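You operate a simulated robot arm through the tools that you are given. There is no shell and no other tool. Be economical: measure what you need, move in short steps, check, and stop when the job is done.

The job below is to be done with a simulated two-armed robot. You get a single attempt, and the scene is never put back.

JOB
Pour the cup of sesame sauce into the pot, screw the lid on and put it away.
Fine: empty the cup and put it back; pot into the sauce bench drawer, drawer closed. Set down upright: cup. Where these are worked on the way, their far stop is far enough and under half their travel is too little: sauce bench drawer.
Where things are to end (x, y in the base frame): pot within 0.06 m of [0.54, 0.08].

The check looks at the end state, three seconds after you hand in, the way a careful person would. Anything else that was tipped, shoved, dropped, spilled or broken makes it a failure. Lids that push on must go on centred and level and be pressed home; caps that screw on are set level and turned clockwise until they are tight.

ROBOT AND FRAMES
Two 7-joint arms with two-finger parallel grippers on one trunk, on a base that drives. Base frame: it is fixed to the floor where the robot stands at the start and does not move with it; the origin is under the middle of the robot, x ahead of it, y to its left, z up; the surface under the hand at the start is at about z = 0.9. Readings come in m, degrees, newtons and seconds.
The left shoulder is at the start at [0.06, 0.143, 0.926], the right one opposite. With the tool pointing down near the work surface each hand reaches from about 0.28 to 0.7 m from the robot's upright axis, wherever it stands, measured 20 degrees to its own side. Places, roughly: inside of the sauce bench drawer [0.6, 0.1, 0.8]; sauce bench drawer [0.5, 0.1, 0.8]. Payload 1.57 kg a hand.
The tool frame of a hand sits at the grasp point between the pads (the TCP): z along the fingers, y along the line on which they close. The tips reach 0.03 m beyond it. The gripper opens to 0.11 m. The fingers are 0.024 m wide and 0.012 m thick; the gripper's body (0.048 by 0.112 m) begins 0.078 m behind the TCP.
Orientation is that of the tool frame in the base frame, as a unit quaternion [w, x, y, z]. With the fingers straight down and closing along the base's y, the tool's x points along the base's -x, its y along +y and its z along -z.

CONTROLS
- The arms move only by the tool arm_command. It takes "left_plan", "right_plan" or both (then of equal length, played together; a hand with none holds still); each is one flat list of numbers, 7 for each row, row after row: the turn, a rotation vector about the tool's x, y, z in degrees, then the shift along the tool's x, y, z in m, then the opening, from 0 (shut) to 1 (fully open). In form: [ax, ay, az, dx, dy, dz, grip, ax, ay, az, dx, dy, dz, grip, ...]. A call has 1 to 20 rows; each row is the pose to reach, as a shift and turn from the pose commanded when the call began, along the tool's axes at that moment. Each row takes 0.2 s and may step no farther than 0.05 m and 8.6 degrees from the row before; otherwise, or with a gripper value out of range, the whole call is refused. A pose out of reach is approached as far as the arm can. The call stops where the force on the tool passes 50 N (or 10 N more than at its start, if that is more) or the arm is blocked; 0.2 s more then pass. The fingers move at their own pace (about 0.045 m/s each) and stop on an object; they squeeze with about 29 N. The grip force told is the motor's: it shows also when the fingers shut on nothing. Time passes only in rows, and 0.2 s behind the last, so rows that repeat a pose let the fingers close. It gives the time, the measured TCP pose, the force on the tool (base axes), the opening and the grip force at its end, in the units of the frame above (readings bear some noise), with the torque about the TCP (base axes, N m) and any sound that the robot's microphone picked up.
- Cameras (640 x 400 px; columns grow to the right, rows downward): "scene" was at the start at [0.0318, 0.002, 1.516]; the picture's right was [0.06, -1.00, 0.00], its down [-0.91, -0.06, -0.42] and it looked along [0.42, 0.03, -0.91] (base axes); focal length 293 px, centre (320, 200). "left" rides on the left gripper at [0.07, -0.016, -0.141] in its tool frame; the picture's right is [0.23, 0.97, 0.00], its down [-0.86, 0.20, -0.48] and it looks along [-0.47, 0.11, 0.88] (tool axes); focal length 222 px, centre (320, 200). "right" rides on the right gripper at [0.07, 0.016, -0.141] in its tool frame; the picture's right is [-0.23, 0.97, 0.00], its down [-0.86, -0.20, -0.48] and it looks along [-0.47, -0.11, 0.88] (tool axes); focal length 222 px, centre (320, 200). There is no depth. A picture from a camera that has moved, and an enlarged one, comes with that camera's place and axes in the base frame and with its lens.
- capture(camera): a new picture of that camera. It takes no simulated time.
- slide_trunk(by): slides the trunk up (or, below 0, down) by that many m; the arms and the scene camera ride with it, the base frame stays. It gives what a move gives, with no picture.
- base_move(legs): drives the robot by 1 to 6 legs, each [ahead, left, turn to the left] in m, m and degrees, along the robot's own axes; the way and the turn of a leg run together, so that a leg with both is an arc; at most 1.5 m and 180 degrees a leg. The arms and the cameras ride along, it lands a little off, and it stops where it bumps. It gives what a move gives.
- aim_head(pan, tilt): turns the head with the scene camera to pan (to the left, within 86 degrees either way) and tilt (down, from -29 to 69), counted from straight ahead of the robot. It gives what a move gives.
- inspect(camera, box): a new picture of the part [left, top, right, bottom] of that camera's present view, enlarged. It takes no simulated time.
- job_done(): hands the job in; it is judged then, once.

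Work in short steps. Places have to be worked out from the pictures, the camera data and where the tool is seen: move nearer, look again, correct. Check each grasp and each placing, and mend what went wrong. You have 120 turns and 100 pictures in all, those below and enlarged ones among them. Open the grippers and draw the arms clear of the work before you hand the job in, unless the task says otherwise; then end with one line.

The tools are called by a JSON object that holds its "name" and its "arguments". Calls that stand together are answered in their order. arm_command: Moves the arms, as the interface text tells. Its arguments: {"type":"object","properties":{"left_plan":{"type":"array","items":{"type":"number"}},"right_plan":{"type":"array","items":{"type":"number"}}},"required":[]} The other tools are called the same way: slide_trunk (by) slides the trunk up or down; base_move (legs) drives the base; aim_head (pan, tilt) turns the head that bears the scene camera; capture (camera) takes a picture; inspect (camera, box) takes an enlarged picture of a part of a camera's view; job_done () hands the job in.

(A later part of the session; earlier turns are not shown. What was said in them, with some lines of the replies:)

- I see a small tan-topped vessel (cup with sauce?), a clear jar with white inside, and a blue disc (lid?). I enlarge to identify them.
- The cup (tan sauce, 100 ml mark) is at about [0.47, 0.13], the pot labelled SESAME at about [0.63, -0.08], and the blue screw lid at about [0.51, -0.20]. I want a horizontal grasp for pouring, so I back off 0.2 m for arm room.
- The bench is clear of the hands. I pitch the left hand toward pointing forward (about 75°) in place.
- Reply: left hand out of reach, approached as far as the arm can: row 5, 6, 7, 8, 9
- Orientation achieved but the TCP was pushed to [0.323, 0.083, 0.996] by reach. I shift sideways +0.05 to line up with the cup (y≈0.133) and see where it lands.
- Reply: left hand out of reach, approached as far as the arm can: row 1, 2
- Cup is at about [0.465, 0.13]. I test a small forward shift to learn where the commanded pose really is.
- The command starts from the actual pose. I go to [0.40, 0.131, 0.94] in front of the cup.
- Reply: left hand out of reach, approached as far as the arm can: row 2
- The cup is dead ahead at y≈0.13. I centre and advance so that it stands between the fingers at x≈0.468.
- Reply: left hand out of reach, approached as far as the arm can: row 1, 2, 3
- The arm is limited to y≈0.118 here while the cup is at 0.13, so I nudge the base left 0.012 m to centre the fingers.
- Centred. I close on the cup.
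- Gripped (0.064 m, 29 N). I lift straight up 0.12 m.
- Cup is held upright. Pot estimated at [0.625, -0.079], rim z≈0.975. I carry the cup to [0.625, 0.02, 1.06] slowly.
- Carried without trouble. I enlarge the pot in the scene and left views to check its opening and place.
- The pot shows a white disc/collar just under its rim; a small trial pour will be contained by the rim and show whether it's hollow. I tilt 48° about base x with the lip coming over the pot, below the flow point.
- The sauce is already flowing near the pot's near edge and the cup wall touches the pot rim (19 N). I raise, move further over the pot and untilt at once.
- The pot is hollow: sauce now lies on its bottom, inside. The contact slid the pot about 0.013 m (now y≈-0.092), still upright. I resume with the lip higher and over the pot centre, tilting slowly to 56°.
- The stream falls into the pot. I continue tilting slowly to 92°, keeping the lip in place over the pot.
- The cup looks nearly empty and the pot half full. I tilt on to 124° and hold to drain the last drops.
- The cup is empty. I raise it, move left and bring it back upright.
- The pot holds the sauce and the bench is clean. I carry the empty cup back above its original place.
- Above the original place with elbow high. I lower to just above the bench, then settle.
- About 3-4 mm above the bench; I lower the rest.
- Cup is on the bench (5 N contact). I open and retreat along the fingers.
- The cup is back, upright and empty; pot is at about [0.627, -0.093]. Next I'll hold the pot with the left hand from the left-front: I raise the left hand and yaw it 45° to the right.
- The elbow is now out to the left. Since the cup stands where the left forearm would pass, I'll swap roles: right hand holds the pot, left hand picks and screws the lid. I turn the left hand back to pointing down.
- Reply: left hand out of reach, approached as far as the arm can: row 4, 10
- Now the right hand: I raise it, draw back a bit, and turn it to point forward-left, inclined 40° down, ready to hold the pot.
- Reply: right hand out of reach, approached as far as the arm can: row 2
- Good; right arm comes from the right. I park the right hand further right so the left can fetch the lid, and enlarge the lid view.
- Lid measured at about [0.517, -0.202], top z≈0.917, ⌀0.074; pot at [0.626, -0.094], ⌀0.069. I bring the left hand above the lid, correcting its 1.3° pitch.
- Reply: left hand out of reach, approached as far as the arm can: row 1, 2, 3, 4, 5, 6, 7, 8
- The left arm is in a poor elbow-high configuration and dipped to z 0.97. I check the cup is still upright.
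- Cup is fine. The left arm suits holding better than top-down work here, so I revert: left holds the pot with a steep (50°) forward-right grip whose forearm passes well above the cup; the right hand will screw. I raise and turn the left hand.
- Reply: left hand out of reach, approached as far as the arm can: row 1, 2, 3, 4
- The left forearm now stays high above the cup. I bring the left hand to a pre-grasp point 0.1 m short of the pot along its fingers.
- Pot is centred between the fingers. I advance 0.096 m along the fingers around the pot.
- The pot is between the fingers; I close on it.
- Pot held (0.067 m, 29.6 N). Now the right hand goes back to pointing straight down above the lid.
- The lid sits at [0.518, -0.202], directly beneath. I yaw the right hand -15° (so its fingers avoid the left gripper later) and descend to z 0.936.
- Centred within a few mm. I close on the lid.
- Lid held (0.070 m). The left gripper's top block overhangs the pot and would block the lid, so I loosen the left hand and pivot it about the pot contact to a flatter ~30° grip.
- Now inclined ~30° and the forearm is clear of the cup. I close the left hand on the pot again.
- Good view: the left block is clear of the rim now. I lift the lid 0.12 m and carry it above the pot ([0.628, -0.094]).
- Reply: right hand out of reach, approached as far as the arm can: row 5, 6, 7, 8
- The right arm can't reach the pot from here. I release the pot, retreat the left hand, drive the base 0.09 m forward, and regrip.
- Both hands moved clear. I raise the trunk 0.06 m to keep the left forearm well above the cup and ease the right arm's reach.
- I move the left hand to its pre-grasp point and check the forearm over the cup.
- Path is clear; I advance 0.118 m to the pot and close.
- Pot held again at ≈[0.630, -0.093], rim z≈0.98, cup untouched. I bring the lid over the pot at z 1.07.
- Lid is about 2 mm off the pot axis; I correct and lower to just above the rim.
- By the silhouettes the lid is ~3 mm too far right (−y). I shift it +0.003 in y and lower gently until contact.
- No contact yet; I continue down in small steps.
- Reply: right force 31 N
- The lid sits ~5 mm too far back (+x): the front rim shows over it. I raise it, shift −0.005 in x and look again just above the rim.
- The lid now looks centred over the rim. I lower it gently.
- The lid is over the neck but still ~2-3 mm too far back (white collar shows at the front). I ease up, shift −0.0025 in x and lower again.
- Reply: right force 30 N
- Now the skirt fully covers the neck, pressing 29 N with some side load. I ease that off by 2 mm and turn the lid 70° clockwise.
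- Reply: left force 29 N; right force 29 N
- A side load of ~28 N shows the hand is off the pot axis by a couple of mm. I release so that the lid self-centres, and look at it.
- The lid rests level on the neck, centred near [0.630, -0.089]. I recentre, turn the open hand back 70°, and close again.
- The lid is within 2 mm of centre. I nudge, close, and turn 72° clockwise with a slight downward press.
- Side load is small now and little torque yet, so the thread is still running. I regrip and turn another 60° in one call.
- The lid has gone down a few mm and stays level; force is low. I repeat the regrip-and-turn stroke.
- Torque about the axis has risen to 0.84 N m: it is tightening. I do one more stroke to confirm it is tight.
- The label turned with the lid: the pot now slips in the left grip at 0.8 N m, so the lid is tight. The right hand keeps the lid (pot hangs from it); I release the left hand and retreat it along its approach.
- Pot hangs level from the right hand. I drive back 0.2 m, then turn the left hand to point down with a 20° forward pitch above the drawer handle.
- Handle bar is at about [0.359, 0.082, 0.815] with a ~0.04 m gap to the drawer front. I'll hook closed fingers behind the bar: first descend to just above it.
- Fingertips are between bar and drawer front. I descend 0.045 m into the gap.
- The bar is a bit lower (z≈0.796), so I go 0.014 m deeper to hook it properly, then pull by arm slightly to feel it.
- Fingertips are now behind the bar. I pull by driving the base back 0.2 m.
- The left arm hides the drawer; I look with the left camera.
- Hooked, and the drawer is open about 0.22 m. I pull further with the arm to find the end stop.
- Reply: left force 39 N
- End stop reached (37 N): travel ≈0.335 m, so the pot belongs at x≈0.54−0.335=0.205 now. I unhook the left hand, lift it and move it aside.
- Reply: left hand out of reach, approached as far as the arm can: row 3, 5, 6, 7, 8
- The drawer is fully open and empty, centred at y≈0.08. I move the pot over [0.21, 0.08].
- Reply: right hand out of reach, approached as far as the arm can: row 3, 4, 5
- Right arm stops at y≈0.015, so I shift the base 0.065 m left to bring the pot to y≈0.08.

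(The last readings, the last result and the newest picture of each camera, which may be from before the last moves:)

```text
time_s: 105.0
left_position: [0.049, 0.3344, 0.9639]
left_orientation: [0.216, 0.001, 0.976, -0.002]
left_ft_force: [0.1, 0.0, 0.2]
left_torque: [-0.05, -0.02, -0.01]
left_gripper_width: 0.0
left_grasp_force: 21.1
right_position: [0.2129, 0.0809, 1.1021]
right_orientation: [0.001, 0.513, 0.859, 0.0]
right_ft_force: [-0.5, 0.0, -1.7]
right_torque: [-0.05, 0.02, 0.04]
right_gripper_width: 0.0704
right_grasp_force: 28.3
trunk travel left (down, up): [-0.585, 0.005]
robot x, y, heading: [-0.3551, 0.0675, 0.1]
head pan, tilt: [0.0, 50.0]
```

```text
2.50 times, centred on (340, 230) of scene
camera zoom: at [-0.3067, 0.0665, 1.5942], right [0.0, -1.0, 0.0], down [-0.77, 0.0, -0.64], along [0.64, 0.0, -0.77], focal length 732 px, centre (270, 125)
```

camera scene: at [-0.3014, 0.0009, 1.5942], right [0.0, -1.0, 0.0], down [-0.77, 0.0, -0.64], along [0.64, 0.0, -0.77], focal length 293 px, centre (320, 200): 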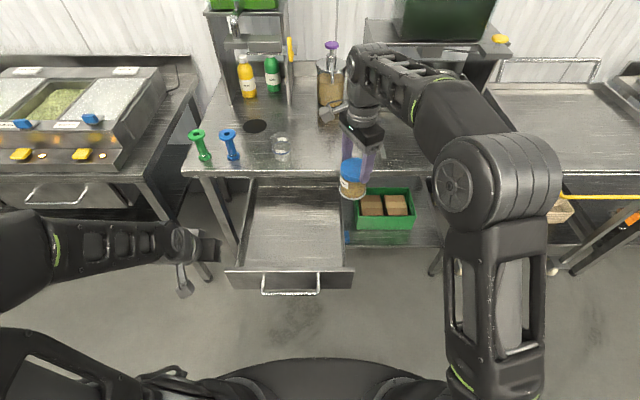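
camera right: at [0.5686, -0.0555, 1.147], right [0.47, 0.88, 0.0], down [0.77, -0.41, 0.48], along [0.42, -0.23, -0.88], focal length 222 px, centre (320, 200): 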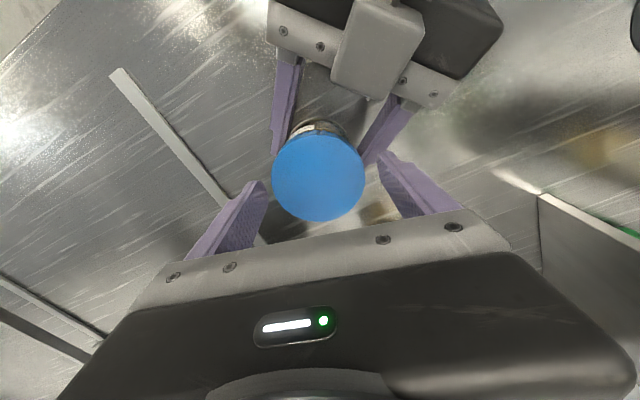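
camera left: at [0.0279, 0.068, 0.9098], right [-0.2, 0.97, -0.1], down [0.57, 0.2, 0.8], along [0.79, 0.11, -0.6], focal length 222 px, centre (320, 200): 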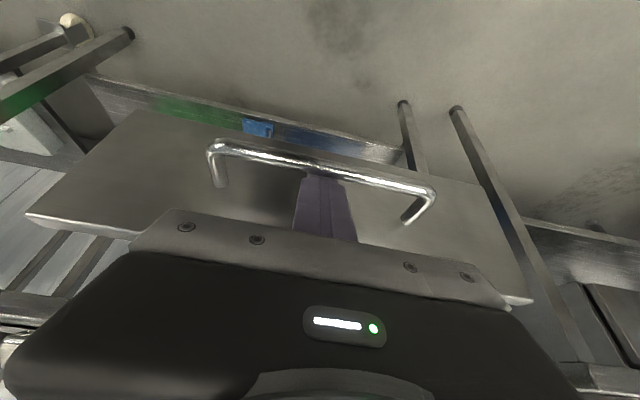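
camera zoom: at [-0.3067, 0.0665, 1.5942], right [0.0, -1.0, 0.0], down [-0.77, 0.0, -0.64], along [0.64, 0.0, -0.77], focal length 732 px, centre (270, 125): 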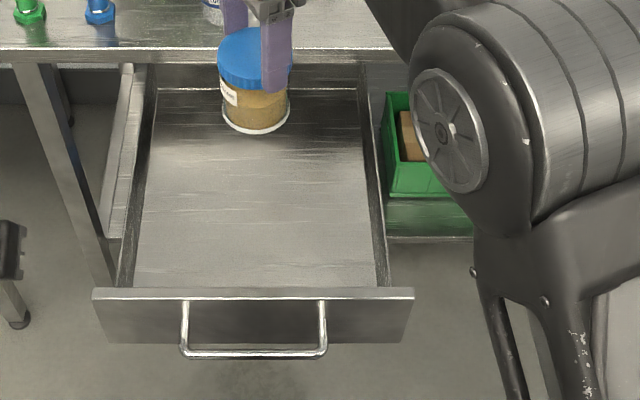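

Pot is above the drawer. I lower it: first to z 0.93, then gently until contact.

{"name": "arm_command", "arguments": {"right_plan": [0, 0, 0, 0, 0, 0.045, 0, 0, 0, 0, 0, 0, 0.09, 0, 0, 0, 0, 0, 0, 0.135, 0, 0, 0, 0, 0, 0, 0.172, 0]}}

{"name": "inspect", "arguments": {"camera": "scene", "box": [240, 150, 440, 310]}}

```text
time_s: 106.0
left_position: [0.049, 0.332, 0.9649]
left_orientation: [0.215, 0.002, 0.977, -0.001]
left_ft_force: [0.3, 1.2, 0.1]
left_torque: [-0.02, 0.03, -0.02]
left_gripper_width: 0.0
left_grasp_force: 21.2
right_position: [0.2135, 0.0816, 0.9301]
right_orientation: [0.0, 0.512, 0.859, 0.001]
right_ft_force: [-0.7, 0.1, -2.2]
right_torque: [-0.02, 0.03, -0.02]
right_gripper_width: 0.0705
right_grasp_force: 28.8
trunk travel left (down, up): [-0.585, 0.005]
robot x, y, heading: [-0.3583, 0.0647, -0.0]
head pan, tilt: [0.0, 50.0]
```

```text
2.50 times, centred on (340, 230) of scene
camera zoom: at [-0.3061, 0.0644, 1.5943], right [0.0, -1.0, 0.0], down [-0.77, 0.0, -0.64], along [0.64, 0.0, -0.77], focal length 732 px, centre (270, 125)
```

zoom: 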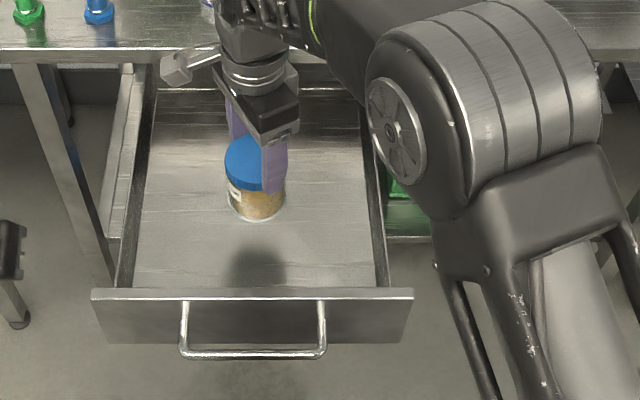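

Still well above the floor by the shadow. I lower 0.04 m more.

{"name": "arm_command", "arguments": {"right_plan": [0, 0, 0, 0, 0, 0.012, 0, 0, 0, 0, 0, 0, 0.024, 0, 0, 0, 0, 0, 0, 0.034, 0, 0, 0, 0, 0, 0, 0.04, 0]}}

```text
time_s: 107.0
left_position: [0.0489, 0.3326, 0.9646]
left_orientation: [0.216, 0.002, 0.976, -0.002]
left_ft_force: [0.0, 0.0, -0.5]
left_torque: [0.0, 0.03, 0.0]
left_gripper_width: 0.0002
left_grasp_force: 21.3
right_position: [0.2133, 0.0797, 0.8902]
right_orientation: [0.0, 0.512, 0.859, 0.001]
right_ft_force: [-0.8, -0.9, -2.0]
right_torque: [0.01, 0.0, 0.01]
right_gripper_width: 0.0705
right_grasp_force: 28.7
trunk travel left (down, up): [-0.585, 0.005]
robot x, y, heading: [-0.3546, 0.0658, -0.3]
head pan, tilt: [0.0, 50.0]
```

No contact yet (bottom ≈0.79). I go on in 4 mm steps.

{"name": "arm_command", "arguments": {"right_plan": [0, 0, 0, 0, 0, 0.004, 0, 0, 0, 0, 0, 0, 0.008, 0, 0, 0, 0, 0, 0, 0.012, 0, 0, 0, 0, 0, 0, 0.016, 0, 0, 0, 0, 0, 0, 0.02, 0]}}

{"name": "inspect", "arguments": {"camera": "scene", "box": [270, 170, 390, 270]}}

```text
time_s: 108.2
left_position: [0.0485, 0.3337, 0.9654]
left_orientation: [0.216, 0.002, 0.976, -0.001]
left_ft_force: [-0.9, -0.4, 0.0]
left_torque: [-0.01, -0.02, 0.01]
left_gripper_width: 0.0
left_grasp_force: 21.4
right_position: [0.214, 0.08, 0.8698]
right_orientation: [0.001, 0.512, 0.859, 0.0]
right_ft_force: [0.7, 0.2, -1.4]
right_torque: [0.02, 0.03, 0.04]
right_gripper_width: 0.0703
right_grasp_force: 29.3
trunk travel left (down, up): [-0.585, 0.005]
robot x, y, heading: [-0.3518, 0.0676, -0.2]
head pan, tilt: [0.0, 50.0]
```

```text
4.00 times, centred on (330, 220) of scene
camera zoom: at [-0.3065, 0.0644, 1.5942], right [0.0, -1.0, 0.0], down [-0.77, 0.0, -0.64], along [0.64, 0.0, -0.77], focal length 1171 px, centre (280, 120)
```

zoom: 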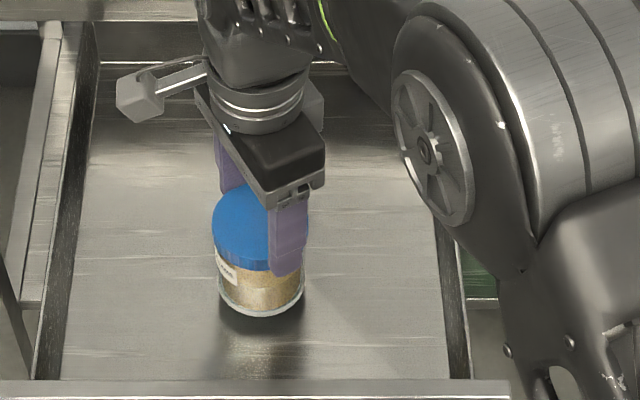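

Close to the floor now. A few more 3 mm steps.

{"name": "arm_command", "arguments": {"right_plan": [0, 0, 0, 0, 0, 0.003, 0, 0, 0, 0, 0, 0, 0.006, 0, 0, 0, 0, 0, 0, 0.009, 0]}}

```text
time_s: 109.0
left_position: [0.0487, 0.3321, 0.9649]
left_orientation: [0.216, 0.002, 0.976, -0.001]
left_ft_force: [0.6, -0.5, 0.8]
left_torque: [-0.01, 0.0, -0.01]
left_gripper_width: 0.0003
left_grasp_force: 21.0
right_position: [0.214, 0.0796, 0.8612]
right_orientation: [0.001, 0.513, 0.859, 0.002]
right_ft_force: [-0.5, -0.3, -1.4]
right_torque: [-0.01, -0.02, 0.01]
right_gripper_width: 0.0705
right_grasp_force: 28.9
trunk travel left (down, up): [-0.585, 0.005]
robot x, y, heading: [-0.3517, 0.0656, -0.3]
head pan, tilt: [0.0, 50.0]
```

{"name": "arm_command", "arguments": {"right_plan": [0, 0, 0, 0, 0, 0.003, 0, 0, 0, 0, 0, 0, 0.006, 0, 0, 0, 0, 0, 0, 0.008, 0]}}

```text
time_s: 109.8
left_position: [0.0499, 0.3328, 0.9636]
left_orientation: [0.217, 0.002, 0.976, -0.001]
left_ft_force: [0.4, -0.9, 0.4]
left_torque: [-0.03, 0.01, 0.02]
left_gripper_width: 0.0003
left_grasp_force: 21.7
right_position: [0.2126, 0.0791, 0.8534]
right_orientation: [0.002, 0.512, 0.859, 0.001]
right_ft_force: [-0.2, 0.3, -0.2]
right_torque: [-0.05, 0.06, 0.0]
right_gripper_width: 0.0705
right_grasp_force: 28.2
trunk travel left (down, up): [-0.585, 0.005]
robot x, y, heading: [-0.354, 0.0658, -0.1]
head pan, tilt: [0.0, 50.0]
```

Weight is starting to come off; 3 mm more in 1.5 mm steps.

{"name": "arm_command", "arguments": {"right_plan": [0, 0, 0, 0, 0, 0.0015, 0, 0, 0, 0, 0, 0, 0.003, 0]}}

```text
time_s: 110.4
left_position: [0.0462, 0.3322, 0.9654]
left_orientation: [0.216, 0.002, 0.976, -0.001]
left_ft_force: [-0.2, 0.2, -1.0]
left_torque: [0.04, -0.01, 0.01]
left_gripper_width: 0.0
left_grasp_force: 21.2
right_position: [0.213, 0.0793, 0.8517]
right_orientation: [0.003, 0.512, 0.859, 0.003]
right_ft_force: [0.1, -1.6, 16.5]
right_torque: [-0.4, 0.26, 0.0]
right_gripper_width: 0.0702
right_grasp_force: 29.3
trunk travel left (down, up): [-0.585, 0.005]
robot x, y, heading: [-0.3598, 0.0679, 0.1]
head pan, tilt: [0.0, 50.0]
```

Contact (16.5 N). I ease 1 mm, open, and lift away.

{"name": "arm_command", "arguments": {"right_plan": [0, 0, 0, 0, 0, -0.001, 0, 0, 0, 0, 0, 0, -0.001, 0.9, 0, 0, 0, 0, 0, -0.001, 0.9, 0, 0, 0, 0, 0, -0.001, 0.9, 0, 0, 0, 0, 0, -0.03, 0.9, 0, 0, 0, 0, 0, -0.075, 0.9, 0, 0, 0, 0, 0, -0.12, 0.9, 0, 0, 0, 0, 0, -0.165, 0.9, 0, 0, 0, 0, 0, -0.21, 0.9]}}

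{"name": "inspect", "arguments": {"camera": "scene", "box": [240, 150, 440, 310]}}

```text
time_s: 112.4
left_position: [0.0485, 0.3323, 0.9652]
left_orientation: [0.217, 0.002, 0.976, -0.001]
left_ft_force: [0.0, 0.4, -1.0]
left_torque: [0.03, 0.01, 0.0]
left_gripper_width: 0.0
left_grasp_force: 21.5
right_position: [0.2112, 0.08, 1.0616]
right_orientation: [0.0, 0.512, 0.859, 0.001]
right_ft_force: [0.3, 0.3, 0.0]
right_torque: [-0.01, -0.02, -0.02]
right_gripper_width: 0.0992
right_grasp_force: 0.1
trunk travel left (down, up): [-0.585, 0.005]
robot x, y, heading: [-0.3562, 0.0652, -0.0]
head pan, tilt: [0.0, 50.0]
```

```text
2.50 times, centred on (340, 230) of scene
camera zoom: at [-0.3072, 0.0642, 1.5942], right [0.0, -1.0, 0.0], down [-0.77, 0.0, -0.64], along [0.64, 0.0, -0.77], focal length 732 px, centre (270, 125)
```

zoom: 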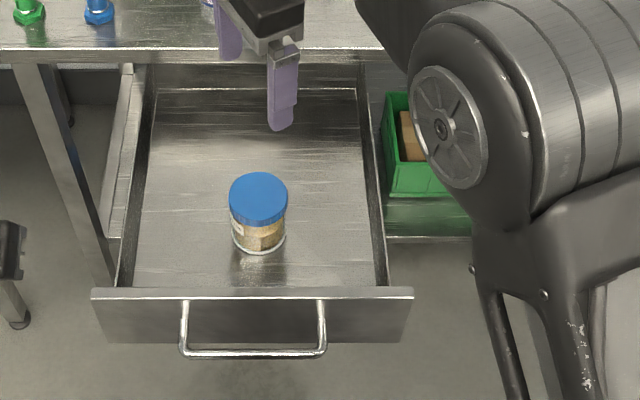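

The pot stands upright in the drawer at ≈[0.213, 0.08], lid on. Now I back the base 0.15 m and move the right hand out of the way to the right.

{"name": "base_move", "arguments": {"legs": [[-0.15, 0, 0]]}}

{"name": "arm_command", "arguments": {"right_plan": [0, 0, 0, -0.035, -0.019, -0.006, 0.9, 0, 0, 0, -0.07, -0.038, -0.012, 0.9, 0, 0, 0, -0.105, -0.057, -0.018, 0.9, 0, 0, 0, -0.14, -0.076, -0.024, 0.9, 0, 0, 0, -0.176, -0.095, -0.03, 0.9]}}

{"name": "arm_command", "arguments": {"left_plan": [0, 0, 0, -0.0106, -0.042, 0.0049, 0, 0, 0, 0, -0.0211, -0.084, 0.0099, 0, 0, 0, 0, -0.0317, -0.126, 0.0148, 0, 0, 0, 0, -0.0423, -0.168, 0.0197, 0, 0, 0, 0, -0.0528, -0.21, 0.0247, 0, 0, 0, 0, -0.0634, -0.252, 0.0296, 0]}}

{"name": "capture", "arguments": {"camera": "scene"}}

```text
time_s: 113.8
left_position: [-0.1036, 0.3333, 0.9644]
left_orientation: [0.217, 0.001, 0.976, -0.001]
left_ft_force: [-0.4, 0.1, -0.7]
left_torque: [-0.04, -0.02, 0.01]
left_gripper_width: 0.0
left_grasp_force: 21.4
right_position: [0.0598, 0.0811, 1.061]
right_orientation: [0.002, 0.513, 0.858, 0.0]
right_ft_force: [0.7, -0.1, 0.8]
right_torque: [0.02, -0.01, 0.0]
right_gripper_width: 0.0988
right_grasp_force: 0.0
trunk travel left (down, up): [-0.585, 0.005]
robot x, y, heading: [-0.5095, 0.0682, -0.3]
head pan, tilt: [0.0, 50.0]
```

```text
time_s: 115.0
left_position: [-0.1025, 0.3332, 0.9643]
left_orientation: [0.217, 0.002, 0.976, 0.0]
left_ft_force: [-0.6, -0.5, 1.0]
left_torque: [0.02, 0.02, -0.02]
left_gripper_width: 0.0
left_grasp_force: 21.5
right_position: [0.0603, -0.1191, 1.0893]
right_orientation: [0.001, 0.512, 0.859, 0.001]
right_ft_force: [0.6, -0.7, 0.1]
right_torque: [0.01, 0.02, 0.03]
right_gripper_width: 0.099
right_grasp_force: 0.1
trunk travel left (down, up): [-0.585, 0.005]
robot x, y, heading: [-0.5043, 0.0634, -0.1]
head pan, tilt: [0.0, 50.0]
```

```text
time_s: 116.4
left_position: [-0.0339, 0.0794, 0.9647]
left_orientation: [0.216, 0.003, 0.976, -0.001]
left_ft_force: [-0.2, -0.6, 0.0]
left_torque: [-0.02, 0.02, 0.01]
left_gripper_width: 0.0002
left_grasp_force: 21.3
right_position: [0.0596, -0.1205, 1.0889]
right_orientation: [0.001, 0.513, 0.858, 0.002]
right_ft_force: [0.8, -0.3, -0.7]
right_torque: [-0.04, 0.01, 0.02]
right_gripper_width: 0.0991
right_grasp_force: 0.1
trunk travel left (down, up): [-0.585, 0.005]
robot x, y, heading: [-0.5078, 0.0653, -0.4]
head pan, tilt: [0.0, 50.0]
```

```text
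8 pictures are left
camera scene: at [-0.4581, 0.0638, 1.5942], right [0.0, -1.0, 0.0], down [-0.77, 0.0, -0.64], along [0.64, 0.0, -0.77], focal length 293 px, centre (320, 200)
```

scene: 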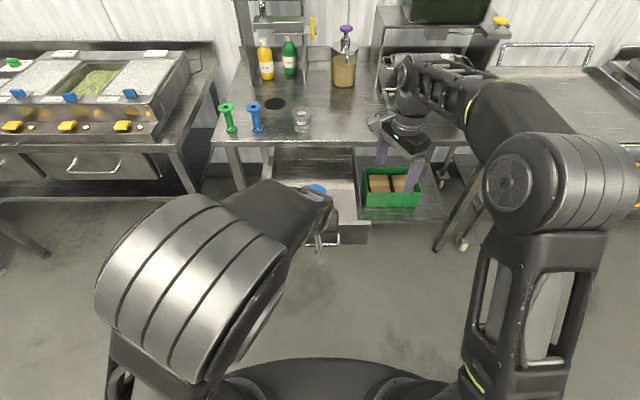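

I lower the left fingertips in front of the handle bar.

{"name": "arm_command", "arguments": {"left_plan": [0, 0, 0, 0.0159, 0, 0.034, 0, 0, 0, 0, 0.0317, 0, 0.068, 0, 0, 0, 0, 0.0476, 0, 0.1019, 0, 0, 0, 0, 0.0613, 0, 0.1314, 0]}}

{"name": "inspect", "arguments": {"camera": "left", "box": [160, 0, 480, 220]}}

```text
time_s: 117.4
left_position: [-0.0323, 0.0804, 0.8195]
left_orientation: [0.216, 0.001, 0.976, -0.001]
left_ft_force: [0.5, 0.3, -0.3]
left_torque: [-0.03, 0.04, 0.02]
left_gripper_width: 0.0
left_grasp_force: 21.1
right_position: [0.0605, -0.1203, 1.0895]
right_orientation: [0.001, 0.512, 0.859, 0.001]
right_ft_force: [0.5, -0.4, -0.4]
right_torque: [-0.02, 0.03, 0.0]
right_gripper_width: 0.0991
right_grasp_force: 0.0
trunk travel left (down, up): [-0.585, 0.005]
robot x, y, heading: [-0.5057, 0.0674, 0.1]
head pan, tilt: [0.0, 50.0]
```

```text
1.82 times, centred on (320, 110) of left
camera zoom: at [-0.1565, 0.066, 0.9178], right [-0.2, 0.97, -0.1], down [0.57, 0.2, 0.79], along [0.79, 0.1, -0.6], focal length 404 px, centre (320, 364)
```

zoom: 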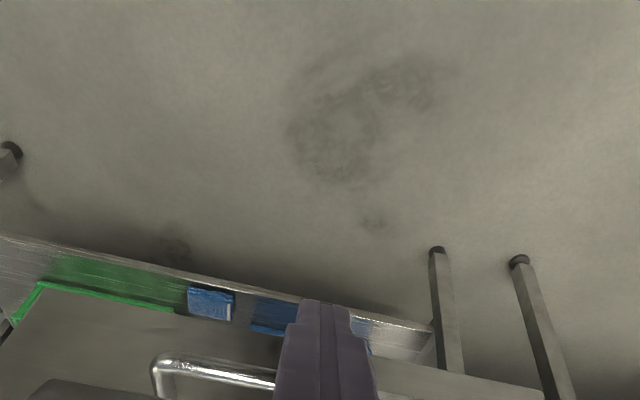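

Fingers stand in front of the bar. I lower 0.015 m more for a sure contact, then push with the base 0.3 m forward.

{"name": "arm_command", "arguments": {"left_plan": [0, 0, 0, 0.0063, 0, 0.0136, 0]}}

{"name": "base_move", "arguments": {"legs": [[0.15, 0, 0], [0.15, 0, 0]]}}

{"name": "capture", "arguments": {"camera": "scene"}}

```text
time_s: 117.8
left_position: [-0.0345, 0.0801, 0.8047]
left_orientation: [0.216, 0.002, 0.976, -0.001]
left_ft_force: [0.0, 1.2, -0.1]
left_torque: [0.07, 0.03, -0.02]
left_gripper_width: 0.0
left_grasp_force: 20.4
right_position: [0.0605, -0.1196, 1.0884]
right_orientation: [0.0, 0.513, 0.858, 0.001]
right_ft_force: [0.4, 0.3, 0.4]
right_torque: [-0.01, -0.03, 0.0]
right_gripper_width: 0.099
right_grasp_force: 0.0
trunk travel left (down, up): [-0.585, 0.005]
robot x, y, heading: [-0.5043, 0.0671, -0.5]
head pan, tilt: [0.0, 50.0]
```

```text
time_s: 120.2
left_position: [0.2658, 0.0779, 0.8045]
left_orientation: [0.215, 0.002, 0.977, -0.001]
left_ft_force: [0.0, -0.3, 0.1]
left_torque: [-0.01, 0.04, 0.03]
left_gripper_width: 0.0
left_grasp_force: 21.3
right_position: [0.3591, -0.1221, 1.088]
right_orientation: [0.001, 0.514, 0.858, 0.001]
right_ft_force: [0.6, -0.1, -0.8]
right_torque: [0.02, 0.05, -0.03]
right_gripper_width: 0.0989
right_grasp_force: 0.0
trunk travel left (down, up): [-0.585, 0.005]
robot x, y, heading: [-0.2064, 0.0673, -0.6]
head pan, tilt: [0.0, 50.0]
```

```text
6 pictures are left
camera scene: at [-0.1578, 0.0633, 1.5941], right [-0.01, -1.0, 0.0], down [-0.77, 0.0, -0.64], along [0.64, 0.0, -0.77], focal length 293 px, centre (320, 200)
```

scene: 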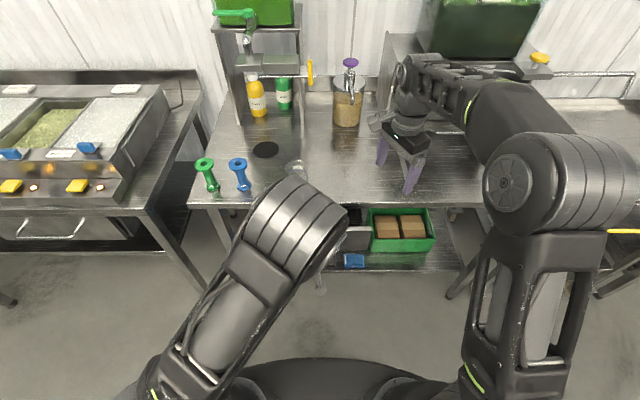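

Drawer is mostly shut (≈0.07 m left). I push the rest slowly with the arm.

{"name": "arm_command", "arguments": {"left_plan": [0, 0, 0, -0.0127, 0, 0.0059, 0, 0, 0, 0, -0.0254, 0, 0.0118, 0, 0, 0, 0, -0.0381, 0, 0.0178, 0, 0, 0, 0, -0.0508, 0, 0.0237, 0, 0, 0, 0, -0.0589, 0, 0.0275, 0]}}

```text
time_s: 121.4
left_position: [0.3298, 0.0773, 0.8056]
left_orientation: [0.216, 0.003, 0.976, -0.002]
left_ft_force: [0.1, -0.7, 0.4]
left_torque: [0.02, -0.01, 0.01]
left_gripper_width: 0.0001
left_grasp_force: 21.2
right_position: [0.3589, -0.1225, 1.0886]
right_orientation: [0.001, 0.514, 0.858, 0.002]
right_ft_force: [-1.2, 0.4, 0.4]
right_torque: [-0.01, 0.01, 0.0]
right_gripper_width: 0.0992
right_grasp_force: 0.1
trunk travel left (down, up): [-0.585, 0.005]
robot x, y, heading: [-0.2097, 0.0638, -0.4]
head pan, tilt: [0.0, 50.0]
```

No stop felt yet; I push on in 4 mm steps until the drawer is home.

{"name": "arm_command", "arguments": {"left_plan": [0, 0, 0, -0.0036, 0, 0.0017, 0, 0, 0, 0, -0.0072, 0, 0.0034, 0, 0, 0, 0, -0.0109, 0, 0.0051, 0, 0, 0, 0, -0.0145, 0, 0.0068, 0]}}

{"name": "inspect", "arguments": {"camera": "left", "box": [160, 40, 480, 260]}}

```text
time_s: 122.4
left_position: [0.3398, 0.0776, 0.8029]
left_orientation: [0.212, 0.003, 0.977, 0.001]
left_ft_force: [-21.4, -1.6, -3.5]
left_torque: [0.06, 0.14, 0.0]
left_gripper_width: 0.0001
left_grasp_force: 21.6
right_position: [0.3562, -0.1222, 1.09]
right_orientation: [0.001, 0.514, 0.858, 0.001]
right_ft_force: [-0.3, -0.1, 0.3]
right_torque: [-0.01, 0.02, 0.01]
right_gripper_width: 0.0988
right_grasp_force: 0.0
trunk travel left (down, up): [-0.585, 0.005]
robot x, y, heading: [-0.2097, 0.0658, -0.4]
head pan, tilt: [0.0, 50.0]
```

```text
1.82 times, centred on (320, 150) of left
camera zoom: at [0.2184, 0.0636, 0.9026], right [-0.2, 0.98, -0.09], down [0.58, 0.19, 0.79], along [0.79, 0.1, -0.6], focal length 404 px, centre (320, 291)
```

zoom: 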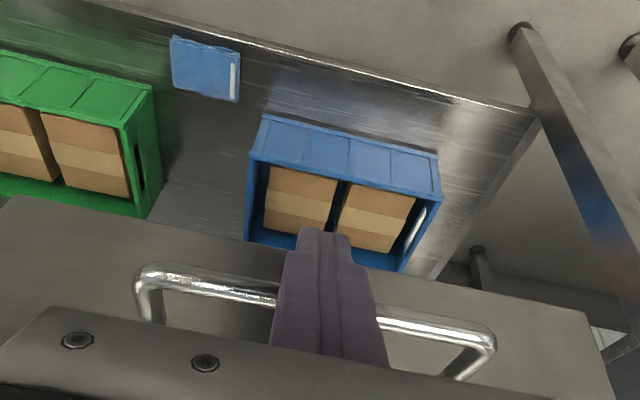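

21 N at the expected place: the drawer is shut. I withdraw the left hand, raise it, and open the gripper; then back the base off.

{"name": "arm_command", "arguments": {"left_plan": [0, 0, 0, 0.0363, 0, -0.0169, 0, 0, 0, 0, 0.0725, 0, -0.0338, 0, 0, 0, 0, 0.09, 0, -0.042, 0.5, 0, 0, 0, 0.0725, 0, -0.08, 1, 0, 0, 0, 0.055, 0, -0.118, 1]}}

{"name": "base_move", "arguments": {"legs": [[-0.2, 0, 0]]}}

{"name": "capture", "arguments": {"camera": "scene"}}

```text
time_s: 123.6
left_position: [0.2462, 0.0789, 0.8879]
left_orientation: [0.216, 0.003, 0.976, -0.001]
left_ft_force: [-0.4, 0.2, -0.4]
left_torque: [0.02, 0.01, 0.01]
left_gripper_width: 0.066
left_grasp_force: 0.0
right_position: [0.3588, -0.1213, 1.0905]
right_orientation: [0.001, 0.513, 0.858, 0.002]
right_ft_force: [0.3, -0.1, 0.0]
right_torque: [-0.02, -0.04, 0.0]
right_gripper_width: 0.0988
right_grasp_force: 0.0
trunk travel left (down, up): [-0.585, 0.005]
robot x, y, heading: [-0.2066, 0.0676, -0.3]
head pan, tilt: [0.0, 50.0]
```

```text
time_s: 125.2
left_position: [0.0433, 0.0794, 0.8885]
left_orientation: [0.217, 0.002, 0.976, -0.002]
left_ft_force: [0.6, 0.8, 0.6]
left_torque: [0.02, -0.01, 0.02]
left_gripper_width: 0.1099
left_grasp_force: 0.0
right_position: [0.1541, -0.1202, 1.0905]
right_orientation: [0.0, 0.513, 0.858, 0.002]
right_ft_force: [-0.8, 0.3, -0.1]
right_torque: [0.0, 0.01, -0.02]
right_gripper_width: 0.0991
right_grasp_force: 0.1
trunk travel left (down, up): [-0.585, 0.005]
robot x, y, heading: [-0.412, 0.0618, -0.4]
head pan, tilt: [0.0, 50.0]
```

```text
4 pictures are left
camera scene: at [-0.3639, 0.0644, 1.5943], right [-0.01, -1.0, 0.0], down [-0.77, 0.0, -0.64], along [0.64, 0.0, -0.77], focal length 293 px, centre (320, 200)
```

scene: 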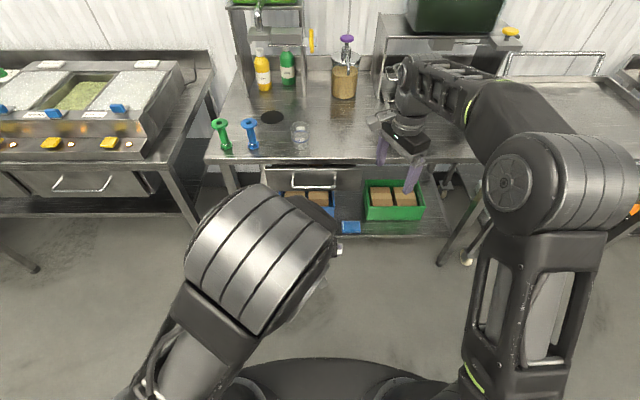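

One last enlarged check of the bench and drawer front.

{"name": "inspect", "arguments": {"camera": "scene", "box": [210, 90, 410, 220]}}

```text
3.08 times, centred on (310, 155) of scene
camera zoom: at [-0.3639, 0.0644, 1.5943], right [-0.01, -1.0, 0.0], down [-0.77, 0.0, -0.64], along [0.64, 0.0, -0.77], focal length 900 px, centre (351, 338)
```

zoom: 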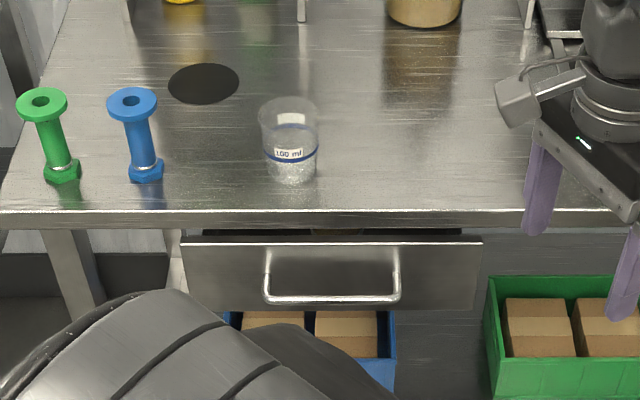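

The cup stands empty and upright in its place, the drawer is shut with the lidded pot inside, and both hands are open and clear. I hand the job in.

{"name": "job_done", "arguments": {}}

```text
The job is handed in.
```

The sesame sauce is in the pot and the lid is screwed tight. The pot is in the closed drawer, at about [0.54, 0.08] by my estimate, and the empty cup stands upright back in its original place.
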